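You operate a simulated robot arm through the tools that you are given. There is no shell and no other tool. Be economical: measure what you need, move in short steps, check, and stop when the job is done.

Carry out the task below with a simulated robot arm. There is one attempt and no reset: what you move stays moved.

JOB
Television off and turned straight, the rolled orange napkin back in its drawer.
Fine: the middle sideboard drawer, shut again; use the button on the television.

Only the result counts: the job must be done as asked and must still hold three seconds after the hand-in. Knocking over, shifting, dropping, spilling or breaking anything else fails it.

ROBOT AND FRAMES
A 7-joint arm with a two-finger parallel gripper, fixed in place. Base frame: the origin is at the foot of the arm, x ahead of it, y to its left, z up. Readings come in cm, degrees, newtons and seconds.
With the tool pointing down near the work surface it reaches from about 10 to 86 cm from the base axis. Its first joint turns from -115.0 to 115.0 degrees. Payload 3.91 kg.
The tool frame sits at the grasp point between the pads (the TCP): z along the fingers, y along the line on which they close. The tips reach 3 cm beyond it. The gripper opens to 11 cm. The fingers are 2 cm wide and 1 cm thick; the gripper's body (4.8 by 11.2 cm) begins 5.5 cm behind the TCP.
Orientation is told as [roll, pitch, yaw] about the base's x, y, z axes, in that order, counted from this pose: with the fingers straight down and closing along the base's y, the tool's x points along the base's -x, its y along +y and its z along -z.

CONTROLS
- The arm moves only by the tool jog_arm. Its argument "moves" is one flat list of numbers, 7 for each row, row after row: the finger opening in cm, from 0 to 11, then the shift along the tool's x, y, z in cm, then the turn, a rotation vector about the tool's x, y, z in degrees. In form: [hand, tx, ty, tz, wx, wy, wz, hand, tx, ty, tz, wx, wy, wz, ...]. A call has 1 to 20 rows; each row is the pose to reach, as a shift and turn from the pose commanded when the call began, along the tool's axes at that moment. A row lasts 0.2 s, in which the tool goes at most 5 cm and 8.6 degrees; a call with a longer step from one row to the next is refused whole, and so is a gripper value outside its range. A pose out of reach is approached as far as the arm can. The call stops where the force on the tool passes 40 N (or 10 N more than at its start, if that is more) or the arm is blocked; 0.2 s more then pass. The fingers move at their own pace (about 15.3 cm/s each) and stop on an object; they squeeze with about 35 N. The grip force told is the motor's: it shows also when the fingers shut on nothing. Time passes only in rows, and 0.2 s behind the last, so rows that repeat a pose let the fingers close. It gives the time, the measured TCP pose, the force on the tool (base axes), the opening and the grip force at its end, in the units of the frame above (readings bear some noise).
- Cameras (640 x 400 px; columns grow to the right, rows downward): "scene" is fixed at [4.87, 50.02, 153.49]; the picture's right is [-0.66, -0.75, 0.00], its down [0.16, -0.14, -0.98] and it looks along [0.73, -0.65, 0.22] (base axes); focal length 214 px, centre (320, 200). "wrist" rides on the gripper at [-3.6, 0, -5.7] in the tool frame; the picture's right is [0.00, -1.00, 0.00], its down [0.97, 0.00, -0.24] and it looks along [0.24, 0.00, 0.97] (tool axes); focal length 218 px, centre (320, 200).
- camera(camera): a new picture of that camera. No time passes.
- raise_lower(by): slides the trunk up (or, below 0, down) by that many cm; the arm rides with it, the base frame stays. It gives what a move gives, with no picture.
- probe_pixels(camera, pixels): for up to 12 pixels [column, row] of the newest picture of that camera ("zoom" is the newest enlarged one), the place [x, y, z] in the base frame of the surface seen there, good to about 0.3 cm. No time passes.
- inspect(camera, box): a new picture of the part [left, top, right, bottom] of that camera's present view, enlarged. No time passes.
- close_job(): hands the job in; it is judged then, once.

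Go step by step. Measure first, check grasps and placings, and put right what went wrong. The budget is 80 turns and 34 pictures, counting those below and the enlarged ones. Unless the task says otherwise, let go and move clear before handing in, and close with one line.

The tools are called after "Call:" as name(argument=value, ...) on one line, values as JSON. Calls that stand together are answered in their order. jog_arm: Moves the arm, as the interface text tells. Its arguments: {"type":"object","properties":{"moves":{"type":"array","items":{"type":"number"}}},"required":["moves"]} The other tools are called the same way: raise_lower (by) slides the trunk up or down; camera (camera) takes a picture; probe_pixels (camera, pixels) gives the place of the surface under pixels of a picture; inspect (camera, box) takes an enlarged picture of a part of a camera's view; close_job () hands the job in.

At the start:

```text
t: 0.0
tool_pos: [46.89, 10.41, 163.63]
tool_rot: [0.1, 0.0, 0.0]
contact_force: [-0.4, 0.0, 0.0]
finger_gap: 10.98
grip_force: 0.0
trunk travel left (down, up): [-92.5, 6.5]
```

scene: 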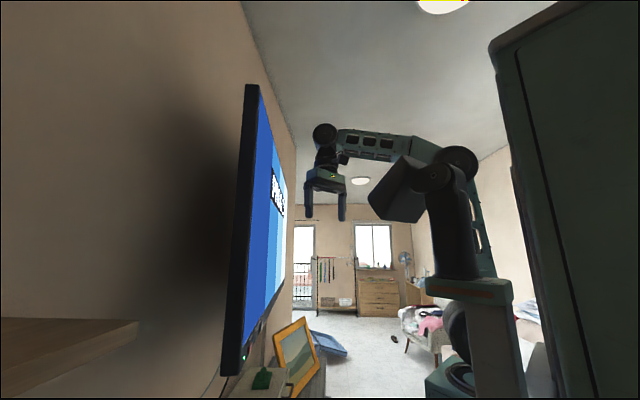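
wrist: 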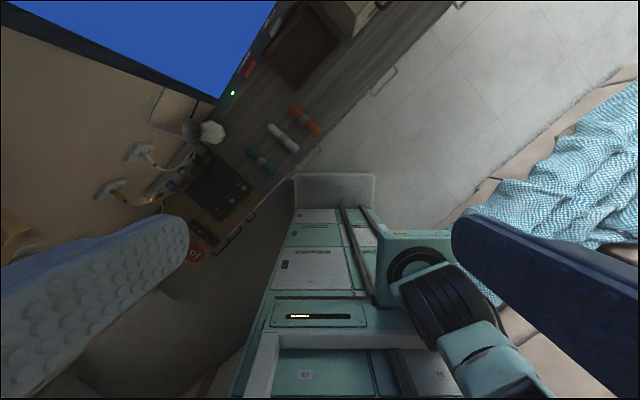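

The wrist picture shows the TV at the upper left (LED at about 233,93), and the sideboard with three rolls: teal, white and orange (orange at 304,120). I'll enlarge that area and probe points on it.

Call:
inspect(camera="wrist", box=[130, 0, 470, 260])

Call:
probe_pixels(camera="wrist", pixels=[[233, 93], [304, 120], [282, 137], [260, 162], [218, 104], [2, 6], [270, 5], [300, 150], [384, 80], [235, 238], [210, 130], [300, 40]])

Call:
inspect(camera="scene", box=[200, 300, 360, 400])

```text
1.54 times, centred on (300, 130) of wrist
```

zoom: 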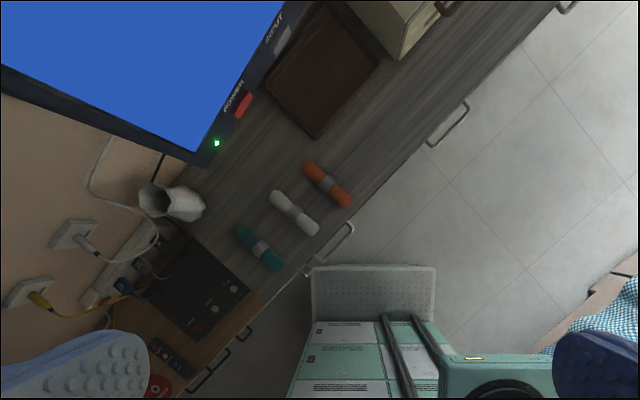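

```text
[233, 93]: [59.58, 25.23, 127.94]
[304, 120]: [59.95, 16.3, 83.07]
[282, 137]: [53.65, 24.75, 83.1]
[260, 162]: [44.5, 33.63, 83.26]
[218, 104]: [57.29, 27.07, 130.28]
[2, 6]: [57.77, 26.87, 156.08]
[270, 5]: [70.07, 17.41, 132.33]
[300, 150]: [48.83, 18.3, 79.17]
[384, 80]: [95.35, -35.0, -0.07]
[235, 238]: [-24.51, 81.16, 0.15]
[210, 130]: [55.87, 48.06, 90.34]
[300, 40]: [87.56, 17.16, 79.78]
```

```text
4.00 times, centred on (280, 350) of scene
```

zoom: 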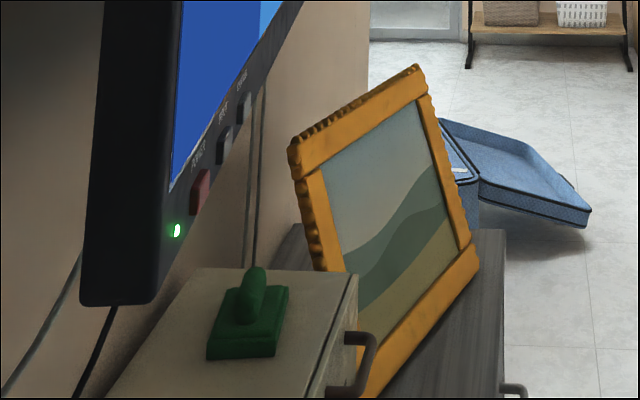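

The TV hangs on a mount. I need the wall direction, the TV face and the sideboard front edge, so I'll probe those.

Call:
camera(camera="scene")

Call:
probe_pixels(camera="scene", pixels=[[80, 150], [180, 60], [278, 100], [290, 160], [247, 95], [231, 360], [262, 100], [255, 250], [285, 200], [284, 270], [265, 320], [252, 345]])

Call:
inspect(camera="wrist", box=[200, 0, 480, 180])

Call:
probe_pixels(camera="zoom", pixels=[[95, 210], [130, 155], [180, 85], [260, 225], [280, 255], [315, 305], [410, 160], [440, 180], [275, 335], [305, 370], [500, 105], [380, 210]])

```text
29 pictures are left
```

scene: 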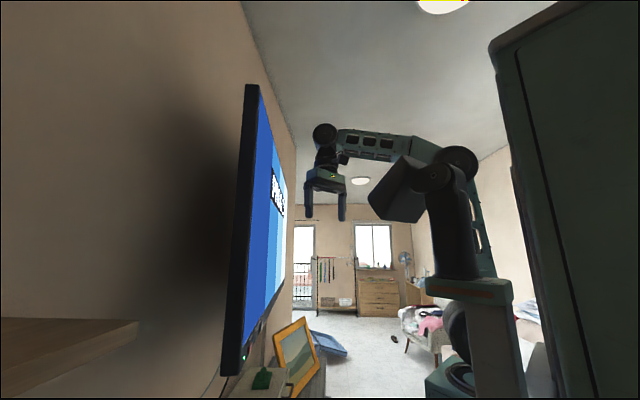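

```text
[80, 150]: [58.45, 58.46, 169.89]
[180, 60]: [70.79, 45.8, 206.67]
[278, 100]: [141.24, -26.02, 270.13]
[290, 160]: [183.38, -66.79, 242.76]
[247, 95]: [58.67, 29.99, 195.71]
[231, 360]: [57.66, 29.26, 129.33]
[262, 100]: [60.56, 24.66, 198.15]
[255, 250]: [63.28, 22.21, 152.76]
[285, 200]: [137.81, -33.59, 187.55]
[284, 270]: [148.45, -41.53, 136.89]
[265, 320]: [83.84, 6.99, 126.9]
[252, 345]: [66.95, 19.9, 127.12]
```

```text
2.22 times, centred on (340, 90) of wrist
```

zoom: 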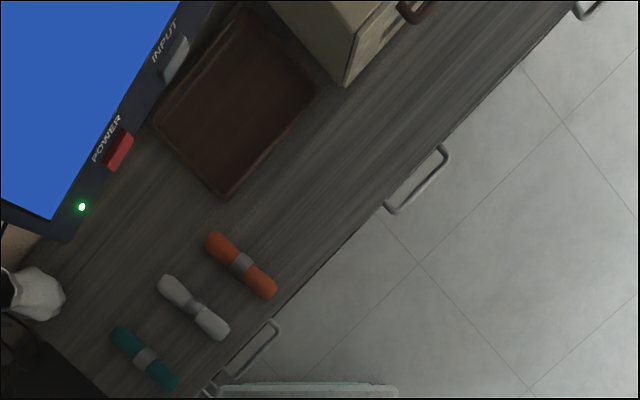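

```text
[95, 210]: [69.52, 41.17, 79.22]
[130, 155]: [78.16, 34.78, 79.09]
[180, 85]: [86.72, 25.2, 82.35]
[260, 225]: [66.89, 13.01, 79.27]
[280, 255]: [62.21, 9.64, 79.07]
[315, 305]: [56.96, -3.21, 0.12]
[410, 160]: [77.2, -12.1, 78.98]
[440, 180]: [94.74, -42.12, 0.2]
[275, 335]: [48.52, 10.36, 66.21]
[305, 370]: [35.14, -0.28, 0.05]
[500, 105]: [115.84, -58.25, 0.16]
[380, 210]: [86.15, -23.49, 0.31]
```

Wall points fit x+y≈117, so the wall runs at -45°. The TV face runs at about -37°, so it is swivelled about 8° with its near edge out, and shows no real tilt. I'll yaw the tool to face the screen, then pitch it horizontal to look at the buttons.

Call:
jog_arm(moves=[5, 2, 0, 0, 0, 0, -7.5, 2, 4, 0, 0, 0, 0, -15, 0, 6, 0, 0, 0, 0, -22.5, 0, 8, 0, 0, 0, 0, -30, 0, 9, 0, 0, 0, 0, -37.5, 0, 10, 0, 0, 0, 0, -45, 0, 10, 0, 0, 0, 0, -52.8])

Call:
jog_arm(moves=[0, 0, 0, 0, 0, -8, 0, 0, 0, 0, 0, 0, -16, 0, 0, 0, 0, 0, 0, -24, 0, 0, 0, 0, 0, 0, -32, 0, 0, 0, 0, 0, 0, -40, 0, 0, 0, 0, 0, 0, -48, 0, 0, 0, 0, 0, 0, -56, 0, 0, 0, 0, 0, 0, -64, 0, 0, 0, 0, 0, 0, -72, 0, 0, 0, 0, 0, 0, -80, 0, 0, 0, 0, 0, 0, -88, 0, 0, 0, 0, 0, 0, -90, 0])

```text
t: 1.6
tool_pos: [37.05, 10.44, 163.67]
tool_rot: [-0.1, 0.0, 52.9]
contact_force: [0.2, 0.0, 0.9]
finger_gap: 0.0
grip_force: 35.2
trunk travel left (down, up): [-92.5, 6.5]
```

```text
t: 4.2
tool_pos: [49.29, 19.79, 154.46]
tool_rot: [-0.4, -89.0, 53.0]
contact_force: [1.0, -1.1, -0.6]
finger_gap: 0.01
grip_force: 35.2
out of reach, approached as far as the arm can: row 2, 3, 4, 5, 6, 7, 8, 9, 10, 11, 12
trunk travel left (down, up): [-92.5, 6.5]
```

The arm reached (49.3, 19.8, 154.5), which is about 8 cm from tips to screen with no contact. I'll lower the trunk so the tool comes to button height and then look.

Call:
raise_lower(by=-22)

Call:
camera(camera="wrist")

```text
t: 6.5
tool_pos: [49.26, 19.61, 132.49]
tool_rot: [0.6, -89.0, 52.2]
contact_force: [-0.6, -0.9, -0.6]
finger_gap: 0.03
grip_force: 34.8
trunk travel left (down, up): [-70.5, 28.5]
```

```text
27 pictures are left
```

wrist: 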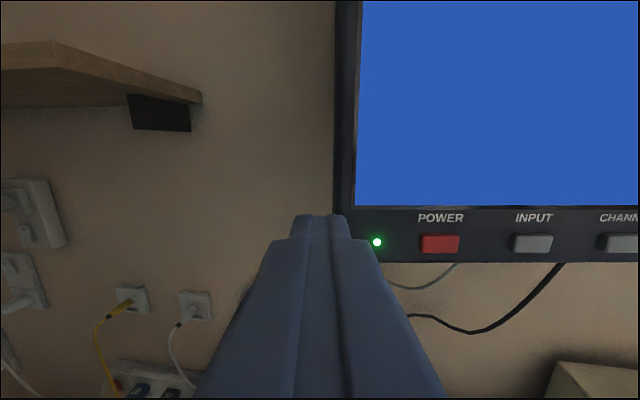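

The POWER button is at (440,243), clearly marked, with INPUT beside it. I'll probe the button and the bezel.

Call:
probe_pixels(camera="wrist", pixels=[[440, 243], [425, 243], [455, 243], [440, 235], [440, 252], [340, 250], [440, 225], [345, 100], [337, 205], [634, 243], [480, 245], [350, 20]])

```text
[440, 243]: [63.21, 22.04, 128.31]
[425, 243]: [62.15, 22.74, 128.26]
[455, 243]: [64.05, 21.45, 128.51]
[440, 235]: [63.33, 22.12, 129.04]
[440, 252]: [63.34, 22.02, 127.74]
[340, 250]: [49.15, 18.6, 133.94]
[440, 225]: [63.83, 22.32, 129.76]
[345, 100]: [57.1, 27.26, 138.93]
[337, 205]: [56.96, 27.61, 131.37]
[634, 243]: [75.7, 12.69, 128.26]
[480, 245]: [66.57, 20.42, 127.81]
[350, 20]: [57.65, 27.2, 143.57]
```

Button centre is (63.2, 22.0, 128.3). The earlier row was out of reach, so I'll make a small test move first to see where the commanded pose is.

Call:
jog_arm(moves=[0, 2, -4, 0, 0, 0, 0, 0, 4, -8, 0, 0, 0, 0, 0, 4, -8, 0, 0, 0, 0])

```text
t: 7.3
tool_pos: [55.55, 14.77, 128.51]
tool_rot: [0.8, -88.9, 51.9]
contact_force: [-0.5, -0.1, -1.0]
finger_gap: 0.0
grip_force: 34.8
trunk travel left (down, up): [-70.5, 28.5]
```

The move followed as commanded. I'll line up laterally, stop just short of the button, then creep forward.

Call:
jog_arm(moves=[0, 0.2, -1.5, 3, 0, 0, 0, 0, 0.2, -1.5, 5.5, 0, 0, 0, 0, 0.2, -1.5, 6, 0, 0, 0])

Call:
camera(camera="wrist")

```text
t: 8.1
tool_pos: [60.37, 18.71, 128.24]
tool_rot: [1.5, -89.1, 51.3]
contact_force: [-0.1, 0.2, -0.8]
finger_gap: 0.0
grip_force: 34.7
trunk travel left (down, up): [-70.5, 28.5]
```

```text
26 pictures are left
```

wrist: 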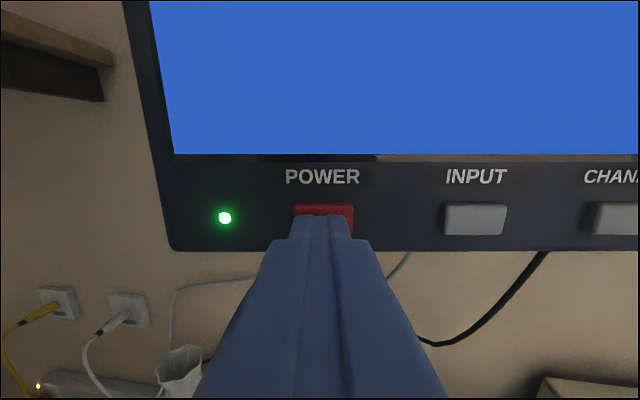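

The fingertips are centred on POWER, so I'll press in small steps.

Call:
jog_arm(moves=[0, 0, 0, 0.7, 0, 0, 0, 0, 0, 0, 1.1, 0, 0, 0, 0, 0, 0, 1.4, 0, 0, 0, 0, 0, 0, 1.6, 0, 0, 0])

Call:
camera(camera="wrist")

```text
t: 9.1
tool_pos: [61.41, 19.92, 128.25]
tool_rot: [0.6, -88.9, 52.2]
contact_force: [-0.9, -1.5, -0.1]
finger_gap: 0.03
grip_force: 35.6
trunk travel left (down, up): [-70.5, 28.5]
```

```text
25 pictures are left
```

wrist: 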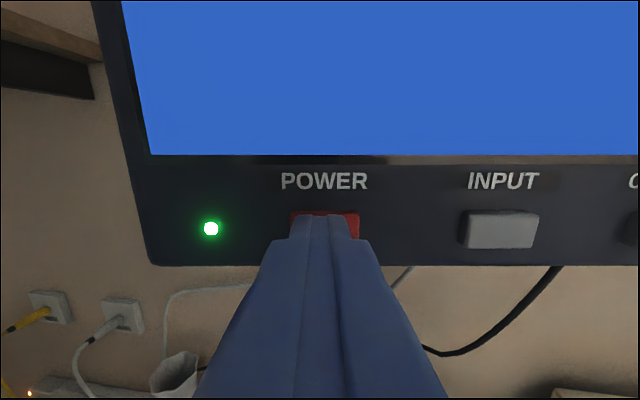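

Contact is just starting (about 1.5 N) and the LED is still green. I'll press a bit further.

Call:
jog_arm(moves=[0, 0, 0, 0.2, 0, 0, 0, 0, 0, 0, 0.4, 0, 0, 0])

Call:
camera(camera="wrist")

```text
t: 9.7
tool_pos: [61.51, 20.2, 128.18]
tool_rot: [1.3, -89.0, 51.4]
contact_force: [-3.2, -0.9, 0.6]
finger_gap: 0.01
grip_force: 35.2
trunk travel left (down, up): [-70.5, 28.5]
```

```text
24 pictures are left
```

wrist: 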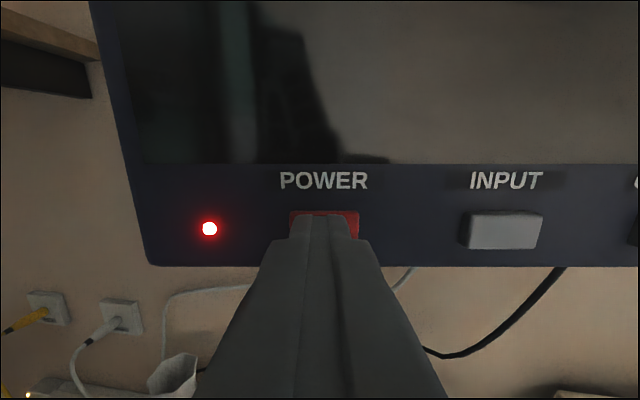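

The LED is red and the screen is dark, so the TV is off. I'll back off, then move up and left in front of the left bezel to push the TV straight.

Call:
jog_arm(moves=[0, 0, 0, -2, 0, 0, 0, 0, 0, 0, -5, 0, 0, 0, 0, -4, 2, -5, 0, 0, 0, 0, -8, 4.5, -5, 0, 0, 0, 0, -11, 7, -5, 0, 0, 0, 0, -11, 7, -5, 0, 0, 0])

Call:
camera(camera="wrist")

```text
t: 11.1
tool_pos: [53.08, 20.73, 139.22]
tool_rot: [0.9, -89.0, 52.0]
contact_force: [-1.1, 0.0, 0.1]
finger_gap: 0.01
grip_force: 35.2
trunk travel left (down, up): [-70.5, 28.5]
```

```text
23 pictures are left
```

wrist: 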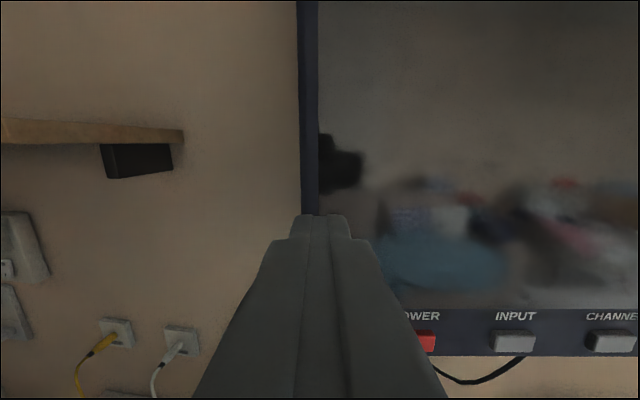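

The tip is at column 320 and the bezel at 300–318. I'll shift 0.5 left, approach and start pushing slowly.

Call:
jog_arm(moves=[0, 0, 0.5, 2.5, 0, 0, 0, 0, 0, 0.5, 4.2, 0, 0, 0, 0, 0, 0.5, 5, 0, 0, 0, 0, 0, 0.5, 5.5, 0, 0, 0, 0, 0, 0.5, 6, 0, 0, 0, 0, 0, 0.5, 6.5, 0, 0, 0, 0, 0, 0.5, 7, 0, 0, 0])

Call:
camera(camera="wrist")

Call:
probe_pixels(camera="wrist", pixels=[[310, 100], [310, 40], [330, 330], [600, 330], [500, 330], [400, 335], [620, 100], [450, 100], [340, 100]])

```text
t: 12.7
tool_pos: [56.88, 26.53, 139.08]
tool_rot: [0.6, -88.9, 52.0]
contact_force: [-1.0, 0.4, 0.7]
finger_gap: 0.02
grip_force: 35.0
trunk travel left (down, up): [-70.5, 28.5]
```

```text
22 pictures are left
```

wrist: 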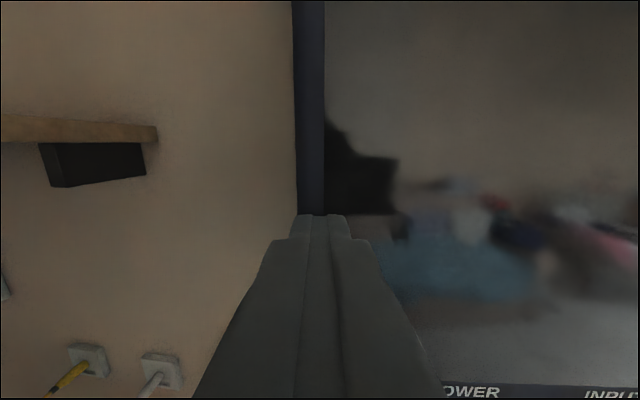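

```text
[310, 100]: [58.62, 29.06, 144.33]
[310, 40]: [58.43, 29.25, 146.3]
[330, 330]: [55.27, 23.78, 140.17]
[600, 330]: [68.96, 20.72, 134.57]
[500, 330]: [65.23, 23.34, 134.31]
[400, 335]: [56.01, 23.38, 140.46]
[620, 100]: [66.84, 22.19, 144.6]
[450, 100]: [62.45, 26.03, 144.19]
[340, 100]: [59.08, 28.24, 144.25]
```

The bezel has moved about 2.3 cm with hardly any resistance. I'll push 4 cm more and measure with the scene camera.

Call:
jog_arm(moves=[0, 0, 0, 0.6, 0, 0, 0, 0, 0, 0, 1.2, 0, 0, 0, 0, 0, 0, 1.8, 0, 0, 0, 0, 0, 0, 2.4, 0, 0, 0, 0, 0, 0, 3, 0, 0, 0, 0, 0, 0, 3.5, 0, 0, 0, 0, 0, 0, 4, 0, 0, 0])

Call:
inspect(camera="scene", box=[210, 60, 330, 400])

```text
t: 14.3
tool_pos: [59.36, 29.63, 139.09]
tool_rot: [2.0, -89.1, 50.8]
contact_force: [-0.4, 0.5, -0.2]
finger_gap: 0.02
grip_force: 35.1
trunk travel left (down, up): [-70.5, 28.5]
```

```text
1.18 times, centred on (270, 230) of scene
```

zoom: 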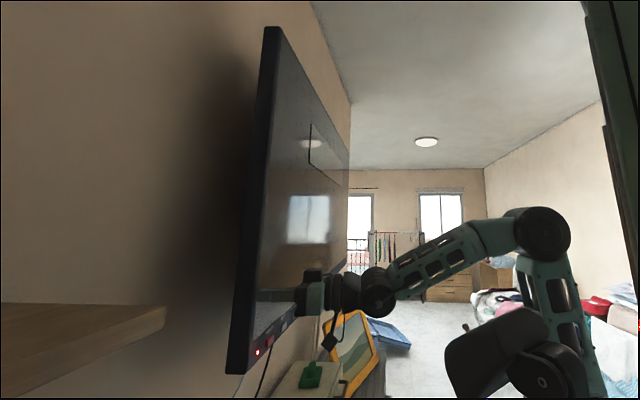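

Call:
probe_pixels(camera="zoom", pixels=[[276, 60], [276, 100], [285, 150], [300, 120], [320, 130], [335, 160], [345, 180], [342, 150], [325, 220], [280, 180], [340, 240], [272, 240]])

```text
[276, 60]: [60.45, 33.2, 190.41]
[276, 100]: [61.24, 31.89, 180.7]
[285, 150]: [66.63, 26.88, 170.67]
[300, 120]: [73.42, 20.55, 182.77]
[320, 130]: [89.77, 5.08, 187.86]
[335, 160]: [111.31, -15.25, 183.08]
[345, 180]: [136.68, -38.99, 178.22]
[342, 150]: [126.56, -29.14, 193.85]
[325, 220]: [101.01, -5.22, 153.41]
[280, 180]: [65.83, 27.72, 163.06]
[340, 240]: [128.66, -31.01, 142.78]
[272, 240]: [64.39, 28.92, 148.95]
```

The TV now runs at about -43.1°, so about 1.9° remains, roughly 1.7 cm more push.

Call:
jog_arm(moves=[0, 0, 0, 0.4, 0, 0, 0, 0, 0, 0, 0.8, 0, 0, 0, 0, 0, 0, 1.2, 0, 0, 0, 0, 0, 0, 1.6, 0, 0, 0])

Call:
inspect(camera="scene", box=[210, 60, 330, 400])

Call:
probe_pixels(camera="zoom", pixels=[[276, 60], [276, 100], [285, 150], [300, 120], [320, 130], [335, 160], [345, 180], [342, 150], [325, 220], [280, 180], [340, 240], [272, 240]])

```text
t: 15.3
tool_pos: [60.33, 30.96, 138.97]
tool_rot: [1.8, -89.0, 51.2]
contact_force: [0.5, -0.6, 0.2]
finger_gap: 0.0
grip_force: 34.8
trunk travel left (down, up): [-70.5, 28.5]
```

```text
1.18 times, centred on (270, 230) of scene
```

zoom: 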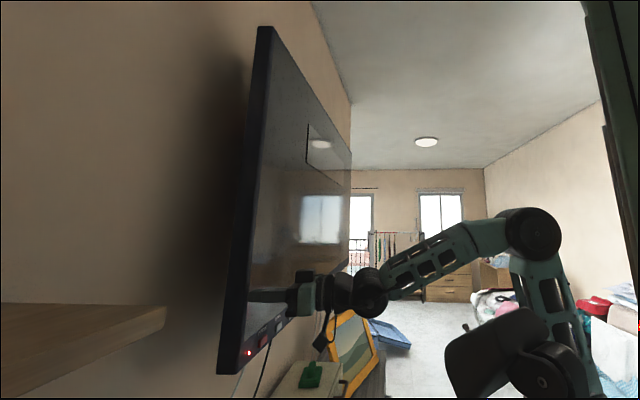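

```text
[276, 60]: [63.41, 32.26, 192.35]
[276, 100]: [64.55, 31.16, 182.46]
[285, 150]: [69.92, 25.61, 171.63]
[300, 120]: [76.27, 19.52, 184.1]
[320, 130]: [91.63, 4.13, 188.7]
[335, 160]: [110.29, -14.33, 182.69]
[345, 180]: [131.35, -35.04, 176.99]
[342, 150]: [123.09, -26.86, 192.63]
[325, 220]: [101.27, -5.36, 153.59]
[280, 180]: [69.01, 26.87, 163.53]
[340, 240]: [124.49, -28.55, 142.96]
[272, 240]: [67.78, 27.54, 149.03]
```

The TV is parallel to the wall within about 0.3°. I'll back away straight, then go look at the sideboard front.

Call:
jog_arm(moves=[0, 0, 0, -2, 0, 0, 0, 0, 0, 0, -6, 0, 0, 0, 0, 0, 0, -10, 0, 0, 0, 0, 0, 0, -14, 0, 0, 0, 0, 0, -0.0, -18, 0, 0, 0, 0, 0, 0, -22, 0, 0, 0, 0, 0, 0, -26, 0, 0, 0, 0, 0, 0, -30, 0, 0, 0, 0, 0, 0, -34, 0, 0, 0])

Call:
camera(camera="wrist")

```text
t: 17.3
tool_pos: [51.81, 16.45, 131.09]
tool_rot: [-3.4, -88.9, 56.3]
contact_force: [-1.1, 0.7, 0.3]
finger_gap: 0.0
grip_force: 34.7
out of reach, approached as far as the arm can: row 4, 5, 6, 7, 8, 9
trunk travel left (down, up): [-70.5, 28.5]
```

```text
19 pictures are left
```

wrist: 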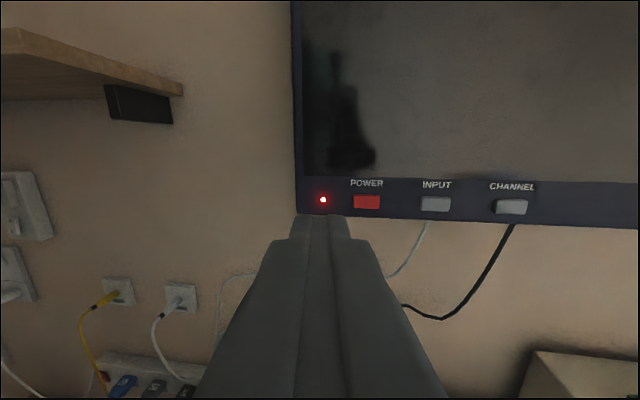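

The horizontal tool can't retract further at this height. I'll pitch it down 45° while retreating.

Call:
jog_arm(moves=[0, 0, 0, 0, 0, 7.5, 0, 0, 0, 0, -2, 0, 15, 0, 0, 0, 0, -5, 0, 22.5, 0, 0, 0, 0, -8, 0, 30, 0, 0, 0, 0, -11, 0, 37.5, 0, 0, 0, 0, -14, 0, 45, 0, 0, 0, 0, -18, 0, 45, 0, 0, 0, 0, -18, 0, 45, 0])

```text
t: 19.1
tool_pos: [50.84, 3.88, 117.56]
tool_rot: [0.2, -43.9, 52.7]
contact_force: [-0.2, 0.2, -1.0]
finger_gap: 0.01
grip_force: 35.0
out of reach, approached as far as the arm can: row 1, 2, 3, 4, 5, 6, 7, 8
trunk travel left (down, up): [-70.5, 28.5]
```

Call:
jog_arm(moves=[0, 2.4, 0, -2.3, 0, 0, 0, 0, 4.8, 0, -4.6, 0, 0, 0, 0, 7.2, 0, -6.9, 0, 0, 0, 0, 7.2, 0, -6.9, 0, 0, 0])

Call:
camera(camera="wrist")

```text
t: 20.1
tool_pos: [51.01, -3.8, 117.43]
tool_rot: [0.1, -44.1, 52.9]
contact_force: [0.3, 0.6, 0.2]
finger_gap: 0.01
grip_force: 34.9
out of reach, approached as far as the arm can: row 1, 2, 3, 4
trunk travel left (down, up): [-70.5, 28.5]
```

```text
18 pictures are left
```

wrist: 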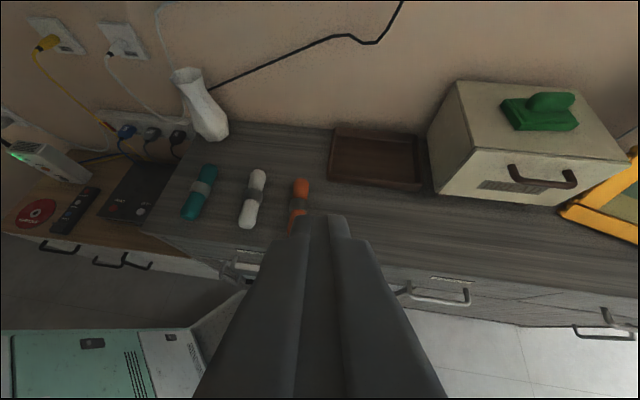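

The arm has a minimum radius at this height, so reaching down from a higher trunk should help. First I'll zoom on the sideboard front.

Call:
inspect(camera="wrist", box=[140, 160, 640, 400])

Call:
probe_pixels(camera="wrist", pixels=[[412, 296], [468, 302], [440, 300], [455, 279], [430, 276], [500, 290], [575, 335], [240, 275], [301, 185], [297, 225], [300, 205], [390, 262]])

```text
1.28 times, centred on (390, 280) of wrist
```

zoom: 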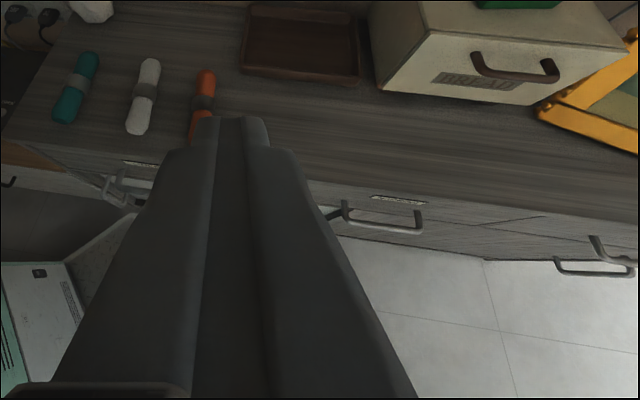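

```text
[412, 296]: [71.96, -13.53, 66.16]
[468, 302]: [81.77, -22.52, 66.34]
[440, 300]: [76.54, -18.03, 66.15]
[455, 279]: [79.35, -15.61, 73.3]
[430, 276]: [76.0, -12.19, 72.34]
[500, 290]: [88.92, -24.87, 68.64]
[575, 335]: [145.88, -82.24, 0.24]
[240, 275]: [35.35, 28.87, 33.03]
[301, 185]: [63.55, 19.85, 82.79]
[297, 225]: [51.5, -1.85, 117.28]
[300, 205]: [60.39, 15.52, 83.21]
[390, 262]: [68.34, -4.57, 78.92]
```

Middle handle bar runs (72,-13.5)→(81.8,-22.5) at z≈66.2, about 3.5 cm off the front. I'll move in front of that drawer with the tool horizontal, then lower for a straight look.

Call:
jog_arm(moves=[0, 1.8, -3.75, -1.74, 0, -5.8, 0, 0, 3.6, -7.5, -3.48, 0, -11.6, 0, 0, 5.4, -11.25, -5.2, 0, -17.4, 0, 0, 7.2, -15, -6.95, 0, -23.2, 0, 0, 9, -18.75, -8.7, 0, -29, 0, 0, 10.8, -22.5, -10.4, 0, -34.8, 0, 0, 12.6, -26.25, -12.2, 0, -40.6, 0, 0, 14.4, -30, -13.9, 0, -46, 0, 0, 14.4, -30, -13.9, 0, -46, 0])

Call:
raise_lower(by=-40)

Call:
camera(camera="wrist")

```text
t: 22.1
tool_pos: [62.72, -37.88, 117.5]
tool_rot: [175.6, -89.9, -122.8]
contact_force: [-0.2, 0.0, 0.0]
finger_gap: 0.01
grip_force: 34.9
trunk travel left (down, up): [-70.5, 28.5]
```

```text
t: 26.0
tool_pos: [62.81, -37.81, 77.36]
tool_rot: [143.7, -90.1, -91.0]
contact_force: [1.1, 0.0, -0.5]
finger_gap: 0.01
grip_force: 34.6
trunk travel left (down, up): [-30.5, 68.5]
```

```text
16 pictures are left
```

wrist: 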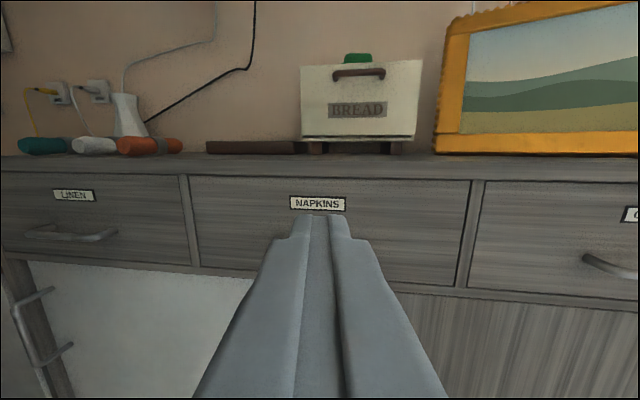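

Confirmed: the middle drawer is labelled NAPKINS (318,203), in a single row of drawers. I'll yaw the tool square to the front and roll it 90° so the fingers close vertically on the bar.

Call:
jog_arm(moves=[5, 0, 0, 0, 7.7, 0, 0, 5, 0, 0, 0, 7.7, 0, 0])

Call:
jog_arm(moves=[5, 1, 0, 0, 0, 0, 8, 5, 2, 0, 0, 0, 0, 16, 5, 3, 0, 0, 0, 0, 24, 5, 4, 0, 0, 0, 0, 32, 5, 5, 0, 0, 0, 0, 40, 5, 6, 0, 0, 0, 0, 48, 5, 7, 0, 0, 0, 0, 56, 5, 8, 0, 0, 0, 0, 64, 5, 9, 0, 0, 0, 0, 72, 5, 10, 0, 0, 0, 0, 80, 5, 11.2, 0, 0, 0, 0, 88, 5, 11.2, 0, 0, 0, 0, 90])

Call:
camera(camera="wrist")

```text
t: 26.6
tool_pos: [62.86, -37.87, 77.59]
tool_rot: [-175.3, -90.0, -139.6]
contact_force: [-0.1, 0.3, 0.3]
finger_gap: 5.0
grip_force: 0.1
trunk travel left (down, up): [-30.5, 68.5]
```

```text
t: 29.2
tool_pos: [62.81, -37.69, 66.21]
tool_rot: [89.9, 0.1, -44.8]
contact_force: [0.1, 0.0, 0.8]
finger_gap: 5.01
grip_force: 0.1
trunk travel left (down, up): [-30.5, 68.5]
```

```text
15 pictures are left
```

wrist: 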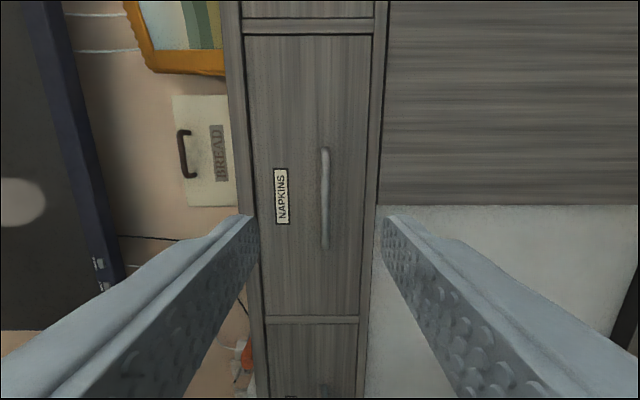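

The handle is at (325,198), nicely lined up. I'll probe it and the drawer front.

Call:
probe_pixels(camera="wrist", pixels=[[325, 160], [325, 200], [325, 240], [345, 200], [300, 130], [300, 280], [257, 100], [372, 100], [250, 35], [262, 318], [243, 60], [384, 150]])

```text
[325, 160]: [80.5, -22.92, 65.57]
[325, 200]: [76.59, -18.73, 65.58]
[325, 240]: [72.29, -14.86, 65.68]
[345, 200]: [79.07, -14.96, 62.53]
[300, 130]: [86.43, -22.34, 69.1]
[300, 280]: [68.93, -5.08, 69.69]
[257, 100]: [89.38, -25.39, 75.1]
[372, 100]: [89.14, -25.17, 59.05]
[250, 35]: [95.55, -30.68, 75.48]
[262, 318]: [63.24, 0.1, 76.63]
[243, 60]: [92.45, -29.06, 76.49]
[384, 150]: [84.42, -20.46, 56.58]
```

Call:
jog_arm(moves=[5, 1, -0.2, 4.5, 0, 0, 0, 5, 2, -0.4, 9, 0, 0, 0, 5, 3.7, -0.6, 13.4, 0, 0, 0, 5, 3.7, -0.6, 17.5, 0, 0, 0, 5, 3.7, -0.6, 20.5, 0, 0, 0, 5, 3.7, -0.6, 22.3, 0, 0, 0, 5, 3.7, -0.6, 22.3, 0, 0, 0, 0, 3.7, -0.6, 22.3, 0, 0, 0, 0, 3.7, -0.6, 22.3, 0, 0, 0, 0, 3.7, -0.6, 22.3, 0, 0, 0])

```text
t: 31.4
tool_pos: [76.07, -19.35, 65.53]
tool_rot: [89.8, 0.0, -44.9]
contact_force: [1.1, 2.1, -11.3]
finger_gap: 1.26
grip_force: 45.0
trunk travel left (down, up): [-30.5, 68.5]
```

The bar is gripped (gap 1.26). I'll pull the drawer straight out 18 cm.

Call:
jog_arm(moves=[0, 0, -0.2, -1, 0, 0, 0, 0, 0, -0.2, -2.5, 0, 0, 0, 0, 0, -0.2, -4.5, 0, 0, 0, 0, 0, -0.2, -6.5, 0, 0, 0, 0, 0, -0.2, -8.5, 0, 0, 0, 0, 0, -0.2, -10.5, 0, 0, 0, 0, 0, -0.2, -12.5, 0, 0, 0, 0, 0, -0.2, -14.5, 0, 0, 0, 0, 0, -0.2, -16.5, 0, 0, 0, 0, 0, -0.2, -18, 0, 0, 0, 0, 0, -0.2, -18, 0, 0, 0])

```text
t: 33.8
tool_pos: [63.21, -32.25, 65.46]
tool_rot: [89.9, 0.0, -44.7]
contact_force: [-2.3, -0.5, 4.0]
finger_gap: 1.28
grip_force: 45.1
trunk travel left (down, up): [-30.5, 68.5]
```

The drawer is 18 cm out. I'll release the handle, back away, and raise the trunk.

Call:
jog_arm(moves=[5, 0, 0, 0, 0, 0, 0, 5, 0, 0, 0, 0, 0, 0, 5, 0, 0, -4, 0, 0, 0, 5, 0, 0, -8, 0, 0, 0, 5, 0, 0, -10, 0, 0, 0])

Call:
raise_lower(by=45)

Call:
jog_arm(moves=[5, 0, 0, 0, 0, 0, -8, 5, 0, 0, 0, 0, 0, -16, 5, 0, 0, 0, 0, 0, -24, 5, 0, 0, 0, 0, 0, -32, 5, 0, 0, 0, 0, 0, -40, 5, 0, 0, 0, 0, 0, -48, 5, 0, 0, 0, 0, 0, -56, 5, 0, 0, 0, 0, 0, -64, 5, 0, 0, 0, 0, 0, -72, 5, 0, 0, 0, 0, 0, -80, 5, 0, 0, 0, 0, 0, -88, 5, 0, 0, 0, 0, 0, -90])

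Call:
jog_arm(moves=[7, 0, 0, 1, 0, 8, 0, 7, 0, 0, 2, 0, 16, 0, 7, 0, 0, 4, 0, 24, 0, 7, 0, 0, 6, 0, 32, 0, 7, 0, 0, 8, 0, 40, 0, 7, 0, 0, 10, 0, 48, 0, 7, 0, 0, 12, 0, 56, 0, 7, 0, 0, 14, 0, 64, 0, 7, 0, 0, 16, 0, 72, 0, 7, 0, 0, 18, 0, 80, 0, 7, 0, 0, 19, 0, 88, 0, 7, 0, 0, 19, 0, 90, 0])

Call:
camera(camera="wrist")

```text
t: 35.0
tool_pos: [56.26, -39.26, 65.5]
tool_rot: [90.0, 0.1, -44.8]
contact_force: [-1.1, 0.1, -0.3]
finger_gap: 4.99
grip_force: 0.0
trunk travel left (down, up): [-30.5, 68.5]
```

```text
refused: 45 is not a number from -40 to 40
```

```text
t: 37.6
tool_pos: [56.11, -39.27, 65.53]
tool_rot: [-97.4, -90.0, 142.5]
contact_force: [-0.1, -0.1, -0.2]
finger_gap: 5.0
grip_force: 0.0
trunk travel left (down, up): [-30.5, 68.5]
```

```text
t: 40.2
tool_pos: [69.62, -25.88, 65.46]
tool_rot: [0.0, 0.1, 45.2]
contact_force: [0.1, 0.1, -0.8]
finger_gap: 7.02
grip_force: 0.2
trunk travel left (down, up): [-30.5, 68.5]
```

```text
14 pictures are left
```

wrist: 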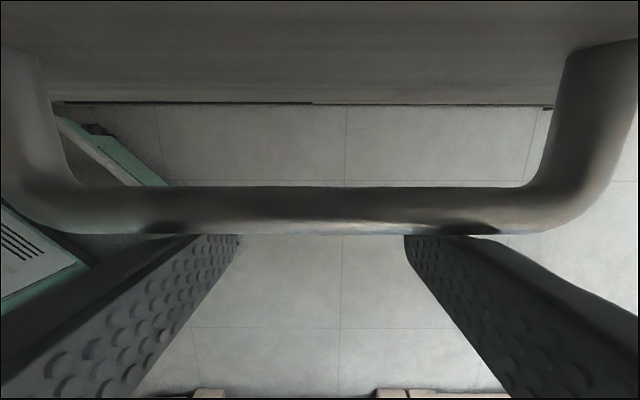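

The trunk raise was refused (limit is 40), so the hand nudged the handle and pushed the drawer back in partway. It moved nothing else. I'll back off slightly, go up, and look at the state.

Call:
jog_arm(moves=[7, 2, 0, 0, 0, 0, 0, 7, 4, 0, 0, 0, 0, 0])

Call:
raise_lower(by=40)

Call:
camera(camera="wrist")

```text
t: 40.8
tool_pos: [66.76, -28.56, 65.31]
tool_rot: [-0.1, 0.0, 45.1]
contact_force: [0.0, 0.5, 0.9]
finger_gap: 6.98
grip_force: 0.0
trunk travel left (down, up): [-30.5, 68.5]
```

```text
t: 44.6
tool_pos: [66.9, -28.72, 105.43]
tool_rot: [0.0, 0.1, 45.1]
contact_force: [0.0, 0.1, 0.0]
finger_gap: 7.0
grip_force: 0.1
trunk travel left (down, up): [-70.5, 28.5]
```

```text
13 pictures are left
```

wrist: 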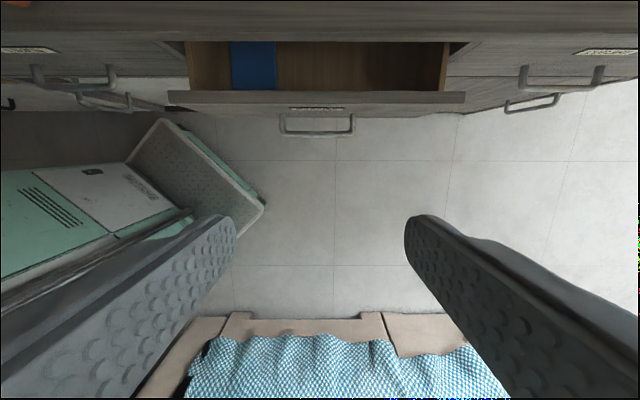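

The drawer is still open a few cm, with a blue item at its left (252,65) and the rest empty. I'll probe the panel and interior.

Call:
probe_pixels(camera="wrist", pixels=[[320, 97], [200, 97], [430, 97], [350, 65], [255, 65], [320, 132], [320, 30], [360, 85], [448, 65], [192, 65], [350, 45]])

```text
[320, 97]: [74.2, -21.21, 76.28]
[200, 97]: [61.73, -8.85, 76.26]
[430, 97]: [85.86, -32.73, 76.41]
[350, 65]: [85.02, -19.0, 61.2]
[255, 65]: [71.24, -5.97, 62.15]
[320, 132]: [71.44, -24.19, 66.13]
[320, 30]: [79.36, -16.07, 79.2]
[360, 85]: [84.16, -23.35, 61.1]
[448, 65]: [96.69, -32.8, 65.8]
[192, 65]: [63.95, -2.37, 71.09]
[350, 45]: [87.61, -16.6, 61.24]
```

Panel top is at (74.2, -21.2, 76.3) and the gap behind it is about 6 cm. I'll put the closed fingers down inside, behind the panel, and pull the drawer out 10 cm.

Call:
jog_arm(moves=[3, -4.5, 0, 0, 0, 0, 0, 0, -9, 0, 0, 0, 0, 0, 0, -13.7, 0, 1, 0, 0, 0, 0, -13.7, 0, 6, 0, 0, 0, 0, -13.7, 0, 11, 0, 0, 0, 0, -13.7, 0, 16, 0, 0, 0, 0, -13.7, 0, 21, 0, 0, 0, 0, -13.7, 0, 26, 0, 0, 0, 0, -13.7, 0, 29, 0, 0, 0, 0, -13.7, 0, 31.4, 0, 0, 0, 0, -13.7, 0, 31.4, 0, 0, 0])

Call:
jog_arm(moves=[0, 1, 0, 0, 0, 0, 0, 0, 2, 0, 0, 0, 0, 0, 0, 3.5, 0, 0, 0, 0, 0, 0, 5, 0, 0, 0, 0, 0, 0, 6.5, 0, 0, 0, 0, 0, 0, 8, 0, 0, 0, 0, 0, 0, 9.5, 0, 0, 0, 0, 0, 0, 10.5, 0, 0, 0, 0, 0, 0, 11, 0, 0, 0, 0, 0, 0, 11, 0, 0, 0, 0, 0])

```text
t: 47.0
tool_pos: [76.42, -18.93, 74.06]
tool_rot: [-0.1, -0.1, 45.1]
contact_force: [0.2, -0.5, -0.7]
finger_gap: 0.03
grip_force: 35.0
trunk travel left (down, up): [-70.5, 28.5]
```

```text
t: 49.2
tool_pos: [68.75, -26.89, 74.1]
tool_rot: [0.1, 0.0, 45.0]
contact_force: [0.9, 2.0, -0.1]
finger_gap: 0.02
grip_force: 35.1
trunk travel left (down, up): [-70.5, 28.5]
```

The drawer is pulled out again. I'll lift out and go over the orange roll.

Call:
jog_arm(moves=[0, -1, 0, -4, 0, 0, 0, 0, -1, 0, -8, 0, 0, 0, 0, -1, 0, -13, 0, 0, 0, 0, -1, 0, -18, 0, 0, 0, 4, -1, 0, -23, 0, 0, 0, 7, -1, 0, -27, 0, 0, 0, 7, -3, 4, -27, 0, 0, 0, 7, -5.5, 8, -27, 0, 0, 0, 7, -7.5, 12, -27, 0, 0, 0, 7, -9.5, 16, -27, 0, 0, 0, 7, -12, 20, -27, 0, 0, 0, 7, -14, 24, -27, 0, 0, 0, 7, -16.5, 28, -27, 0, 0, 0, 7, -18.5, 32, -27, 0, 0, 0, 7, -21, 36.2, -27, 0, 0, 0, 7, -21, 36.2, -27, 0, 0, 0])

Call:
camera(camera="wrist")

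```text
t: 52.6
tool_pos: [58.01, 13.7, 100.9]
tool_rot: [0.0, -0.1, 45.1]
contact_force: [-0.3, 0.5, -0.3]
finger_gap: 7.0
grip_force: 0.1
trunk travel left (down, up): [-70.5, 28.5]
```

```text
12 pictures are left
```

wrist: 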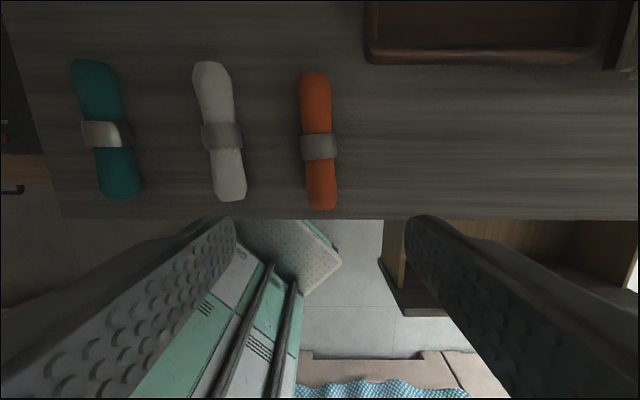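

The orange roll spans (313,75)–(322,208), with its ring at (319,146). It is only slightly off my closing axis. I'll probe it.

Call:
probe_pixels(camera="wrist", pixels=[[313, 80], [318, 120], [319, 146], [321, 175], [323, 204], [301, 120], [333, 120], [240, 146], [345, 120], [366, 60], [303, 146], [337, 146]])

```text
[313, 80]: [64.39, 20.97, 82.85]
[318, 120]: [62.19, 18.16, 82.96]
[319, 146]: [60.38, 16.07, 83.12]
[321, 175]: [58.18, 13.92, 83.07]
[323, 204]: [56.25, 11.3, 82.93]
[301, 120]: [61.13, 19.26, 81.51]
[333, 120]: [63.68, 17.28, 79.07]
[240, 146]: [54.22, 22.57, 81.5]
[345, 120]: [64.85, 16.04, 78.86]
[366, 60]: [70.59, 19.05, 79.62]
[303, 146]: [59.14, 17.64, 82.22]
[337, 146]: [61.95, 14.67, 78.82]
```

Call:
jog_arm(moves=[8, -3.4, 0, 3, 0, 0, -5, 8, -3.4, 0, 8, 0, 0, -5, 8, -3.4, 0, 12, 0, 0, -5, 8, -3.4, 0, 15.5, 0, 0, -5, 8, -3.4, 0, 17.5, 0, 0, -5, 8, -3.4, 0, 18.5, 0, 0, -5, 8, -3.4, 0, 18.5, 0, 0, -5, 0, -3.4, 0, 18.5, 0, 0, -5, 0, -3.4, 0, 18.5, 0, 0, -5, 0, -3.4, 0, 18.5, 0, 0, -5])

Call:
camera(camera="wrist")

```text
t: 54.8
tool_pos: [60.27, 16.1, 82.53]
tool_rot: [-0.1, 0.0, 50.1]
contact_force: [-0.1, 0.3, -0.4]
finger_gap: 3.51
grip_force: 35.2
trunk travel left (down, up): [-70.5, 28.5]
```

```text
11 pictures are left
```

wrist: 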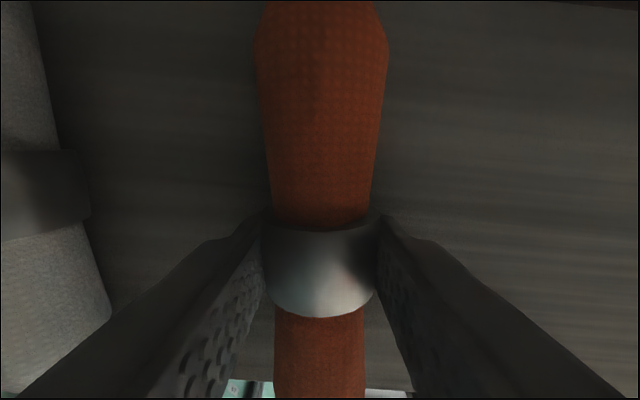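

The roll is held at its ring (gap 3.5). I'll lift it, carry it above the open drawer (target 77.5, -25.6), and check before lowering.

Call:
jog_arm(moves=[0, 0, 0, -3, 0, 0, 0, 0, 0, 0, -7, 0, 0, 0, 0, 0, 0, -11, 0, 0, 0, 0, 0, 0, -14.5, 0, 0, 0, 0, 2.1, -4, -15, 0, 0, 1, 0, 4.2, -8, -15, 0, 0, 2, 0, 6.3, -12, -15, 0, 0, 3, 0, 8.4, -16, -15, 0, 0, 4, 0, 10.5, -20, -15, 0, 0, 5, 0, 12.6, -24, -15, 0, 0, 5, 0, 14.7, -28, -15, 0, 0, 5, 0, 16.8, -32, -15, 0, 0, 5, 0, 18.9, -36, -15, 0, 0, 5, 0, 20.9, -39.9, -15, 0, 0, 5, 0, 20.9, -39.9, -15, 0, 0, 5])

Call:
camera(camera="wrist")

```text
t: 58.0
tool_pos: [77.5, -25.58, 97.53]
tool_rot: [-0.1, 0.0, 45.1]
contact_force: [-0.6, -0.8, -0.5]
finger_gap: 3.51
grip_force: 34.9
trunk travel left (down, up): [-70.5, 28.5]
```

```text
10 pictures are left
```

wrist: 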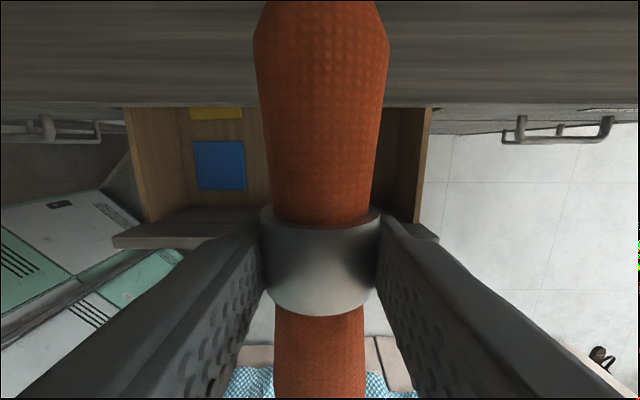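

Call:
probe_pixels(camera="wrist", pixels=[[150, 240], [200, 210], [200, 232], [220, 150], [400, 105], [200, 95], [220, 101], [410, 215], [318, 390], [320, 10], [240, 200], [425, 150]])

```text
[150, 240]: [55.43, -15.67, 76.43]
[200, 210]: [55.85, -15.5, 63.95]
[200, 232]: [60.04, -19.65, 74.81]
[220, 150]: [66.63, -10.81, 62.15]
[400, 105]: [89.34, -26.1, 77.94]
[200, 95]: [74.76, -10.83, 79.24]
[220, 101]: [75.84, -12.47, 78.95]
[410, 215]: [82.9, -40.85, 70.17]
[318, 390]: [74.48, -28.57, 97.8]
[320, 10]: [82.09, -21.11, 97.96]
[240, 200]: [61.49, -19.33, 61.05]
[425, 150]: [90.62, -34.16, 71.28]
```

Inside length is sum 40.4–63.3 and the roll sits centred at 51.9, so it fits with about 1.3 cm spare at each end. I'll lower it to the drawer floor.

Call:
jog_arm(moves=[0, 0, 0, 4.5, 0, 0, 0, 0, 0, 0, 9, 0, 0, 0, 0, 0, 0, 13, 0, 0, 0, 0, 0, 0, 17, 0, 0, 0, 0, 0, 0, 20, 0, 0, 0, 0, 0, 0, 23, 0, 0, 0, 0, 0, 0, 26, 0, 0, 0, 0, 0, 0, 29, 0, 0, 0, 0, 0, 0, 31, 0, 0, 0, 0, 0, 0, 32, 0, 0, 0, 0, 0, 0, 32.6, 0, 0, 0, 0, 0, 0, 32.6, 0, 0, 0])

```text
t: 60.1
tool_pos: [77.69, -25.52, 66.69]
tool_rot: [0.0, 0.0, 44.8]
contact_force: [-11.6, 11.1, 31.5]
finger_gap: 3.5
grip_force: 34.3
trunk travel left (down, up): [-70.5, 28.5]
stopped in row 10: the force on the tool passed its limit (the readings are from after the stop); the commanded pose is now the measured one
```

Contact at z 66.7, about 2 cm early, with a sideways component. I'll look before doing anything.

Call:
camera(camera="wrist")

Call:
probe_pixels(camera="wrist", pixels=[[200, 150], [420, 150], [390, 60], [250, 60], [440, 100], [500, 150], [430, 230], [318, 390], [320, 10], [200, 220], [600, 100], [410, 30]])

```text
9 pictures are left
```

wrist: 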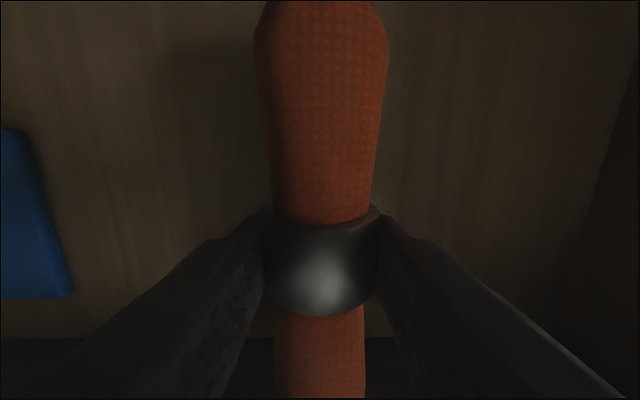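

```text
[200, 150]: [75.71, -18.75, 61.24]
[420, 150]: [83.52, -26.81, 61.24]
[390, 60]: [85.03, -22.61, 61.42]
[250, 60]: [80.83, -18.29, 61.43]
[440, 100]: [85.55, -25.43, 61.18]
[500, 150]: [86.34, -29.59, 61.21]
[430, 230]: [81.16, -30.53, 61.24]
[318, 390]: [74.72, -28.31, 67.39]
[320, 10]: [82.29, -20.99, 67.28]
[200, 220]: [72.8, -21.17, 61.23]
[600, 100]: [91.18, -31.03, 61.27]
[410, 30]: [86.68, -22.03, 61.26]
```

The floor is visibly clear at z 61.2 around the roll, so what I hit is hidden under it. I'll lift straight up, move sideways and look at that spot.

Call:
jog_arm(moves=[0, 0, 0, -1, 0, 0, 0, 0, 0, 0, -5, 0, 0, 0, 0, 0, 0, -10, 0, 0, 0, 0, 0, 0, -15, 0, 0, 0, 0, 0, 0, -20, 0, 0, 0, 0, 0, 0, -25, 0, 0, 0, 0, 0, 0, -30, 0, 0, 0, 0, 3, 4, -30, 0, 0, 0, 0, 6, 8, -30, 0, 0, 0, 0, 8, 12, -30, 0, 0, 0, 0, 8, 12, -30, 0, 0, 0])

Call:
camera(camera="wrist")

```text
t: 62.5
tool_pos: [63.59, -22.71, 96.4]
tool_rot: [-0.1, 0.1, 45.0]
contact_force: [-0.1, -0.2, 0.4]
finger_gap: 3.52
grip_force: 35.5
trunk travel left (down, up): [-70.5, 28.5]
```

```text
8 pictures are left
```

wrist: 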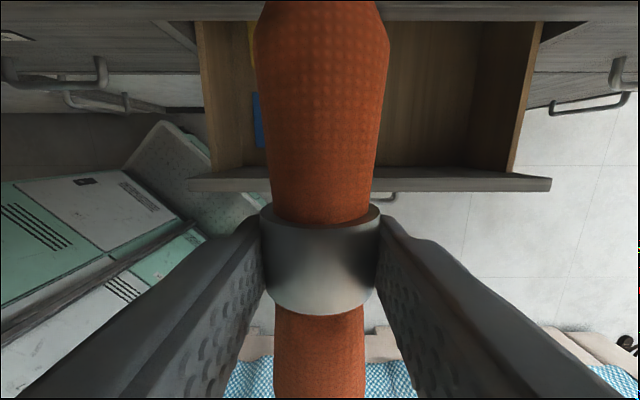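

The right half of the drawer is empty, so nothing lies beneath. I'll probe the drawer and sideboard geometry again.

Call:
probe_pixels(camera="wrist", pixels=[[420, 182], [420, 172], [420, 160], [420, 130], [420, 30], [420, 12], [525, 60], [512, 60], [480, 130], [540, 182], [530, 30], [420, 22]])

```text
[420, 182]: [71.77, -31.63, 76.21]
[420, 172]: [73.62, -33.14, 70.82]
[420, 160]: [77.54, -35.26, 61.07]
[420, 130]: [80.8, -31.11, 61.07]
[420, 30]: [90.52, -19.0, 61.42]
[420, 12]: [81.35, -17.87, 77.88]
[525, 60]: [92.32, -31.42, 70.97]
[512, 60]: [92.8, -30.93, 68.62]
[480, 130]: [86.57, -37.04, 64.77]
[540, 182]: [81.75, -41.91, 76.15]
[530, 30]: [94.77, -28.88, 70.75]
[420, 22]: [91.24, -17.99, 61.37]
```

The space is clear, so a steeper arm pose and a spot nearer the base should help. I'll raise the trunk 15 cm, shift to about (72.7, -20.2), and descend again.

Call:
raise_lower(by=15)

Call:
jog_arm(moves=[0, -4, -2.3, 0, 0, 0, 0, 0, -8.2, -4.7, 0, 0, 0, 0, 0, -8.2, -4.7, 5, 0, 0, 0, 0, -8.2, -4.7, 10, 0, 0, 0, 0, -8.2, -4.7, 15, 0, 0, 0, 0, -8.2, -4.7, 20, 0, 0, 0, 0, -8.2, -4.7, 25, 0, 0, 0, 0, -8.2, -4.7, 29, 0, 0, 0, 0, -8.2, -4.7, 33, 0, 0, 0, 0, -8.2, -4.7, 37, 0, 0, 0, 0, -8.2, -4.7, 40, 0, 0, 0, 0, -8.2, -4.7, 42, 0, 0, 0, 0, -8.2, -4.7, 43, 0, 0, 0, 0, -8.2, -4.7, 43, 0, 0, 0])

```text
t: 64.3
tool_pos: [63.52, -22.73, 111.5]
tool_rot: [-0.1, 0.0, 45.0]
contact_force: [0.1, 0.0, -0.6]
finger_gap: 3.49
grip_force: 35.1
trunk travel left (down, up): [-85.5, 13.5]
```

```text
t: 67.3
tool_pos: [72.8, -20.24, 68.41]
tool_rot: [-0.1, 0.0, 45.0]
contact_force: [0.0, 0.3, -0.1]
finger_gap: 3.48
grip_force: 35.3
trunk travel left (down, up): [-85.5, 13.5]
```

No contact at z 68.4. I'll creep down.

Call:
jog_arm(moves=[0, 0, 0, 0.7, 0, 0, 0, 0, 0, 0, 1.4, 0, 0, 0, 0, 0, 0, 2, 0, 0, 0, 0, 0, 0, 2.5, 0, 0, 0, 0, 0, 0, 3, 0, 0, 0, 0, 0, 0, 3.4, 0, 0, 0, 0, 0, 0, 3.4, 0, 0, 0])

```text
t: 68.2
tool_pos: [72.91, -19.97, 66.87]
tool_rot: [-0.2, 0.0, 44.8]
contact_force: [-9.1, 7.9, 27.0]
finger_gap: 3.52
grip_force: 34.9
trunk travel left (down, up): [-85.5, 13.5]
stopped in row 4: the force on the tool passed its limit (the readings are from after the stop); the commanded pose is now the measured one
```

Same contact height in a different empty spot, so the roll is resting on the drawer's bottom here. I'll ease up slightly, open the fingers, and lift to look.

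Call:
jog_arm(moves=[0, 0, 0, -0.3, 0, 0, 0, 4, 0, 0, -0.3, 0, 0, 0, 5, 0, 0, -0.3, 0, 0, 0, 6, 0, 0, -0.3, 0, 0, 0, 6, 0, 0, -0.3, 0, 0, 0, 6, 0, 0, -3, 0, 0, 0, 6, 0, 0, -7, 0, 0, 0, 6, 0, 0, -12, 0, 0, 0, 6, 0, 0, -17, 0, 0, 0, 6, 0, 0, -22, 0, 0, 0, 6, 0, 0, -26, 0, 0, 0, 6, 0, 0, -30, 0, 0, 0])

Call:
camera(camera="wrist")

```text
t: 70.8
tool_pos: [72.78, -20.22, 96.56]
tool_rot: [-0.1, 0.1, 44.9]
contact_force: [-0.3, 0.2, 0.7]
finger_gap: 6.01
grip_force: 0.0
trunk travel left (down, up): [-85.5, 13.5]
```

```text
7 pictures are left
```

wrist: 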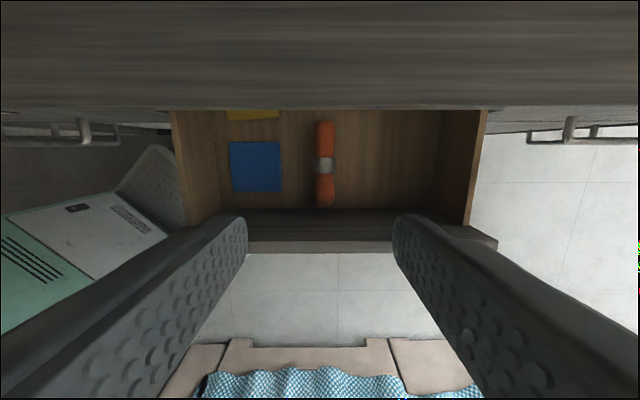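

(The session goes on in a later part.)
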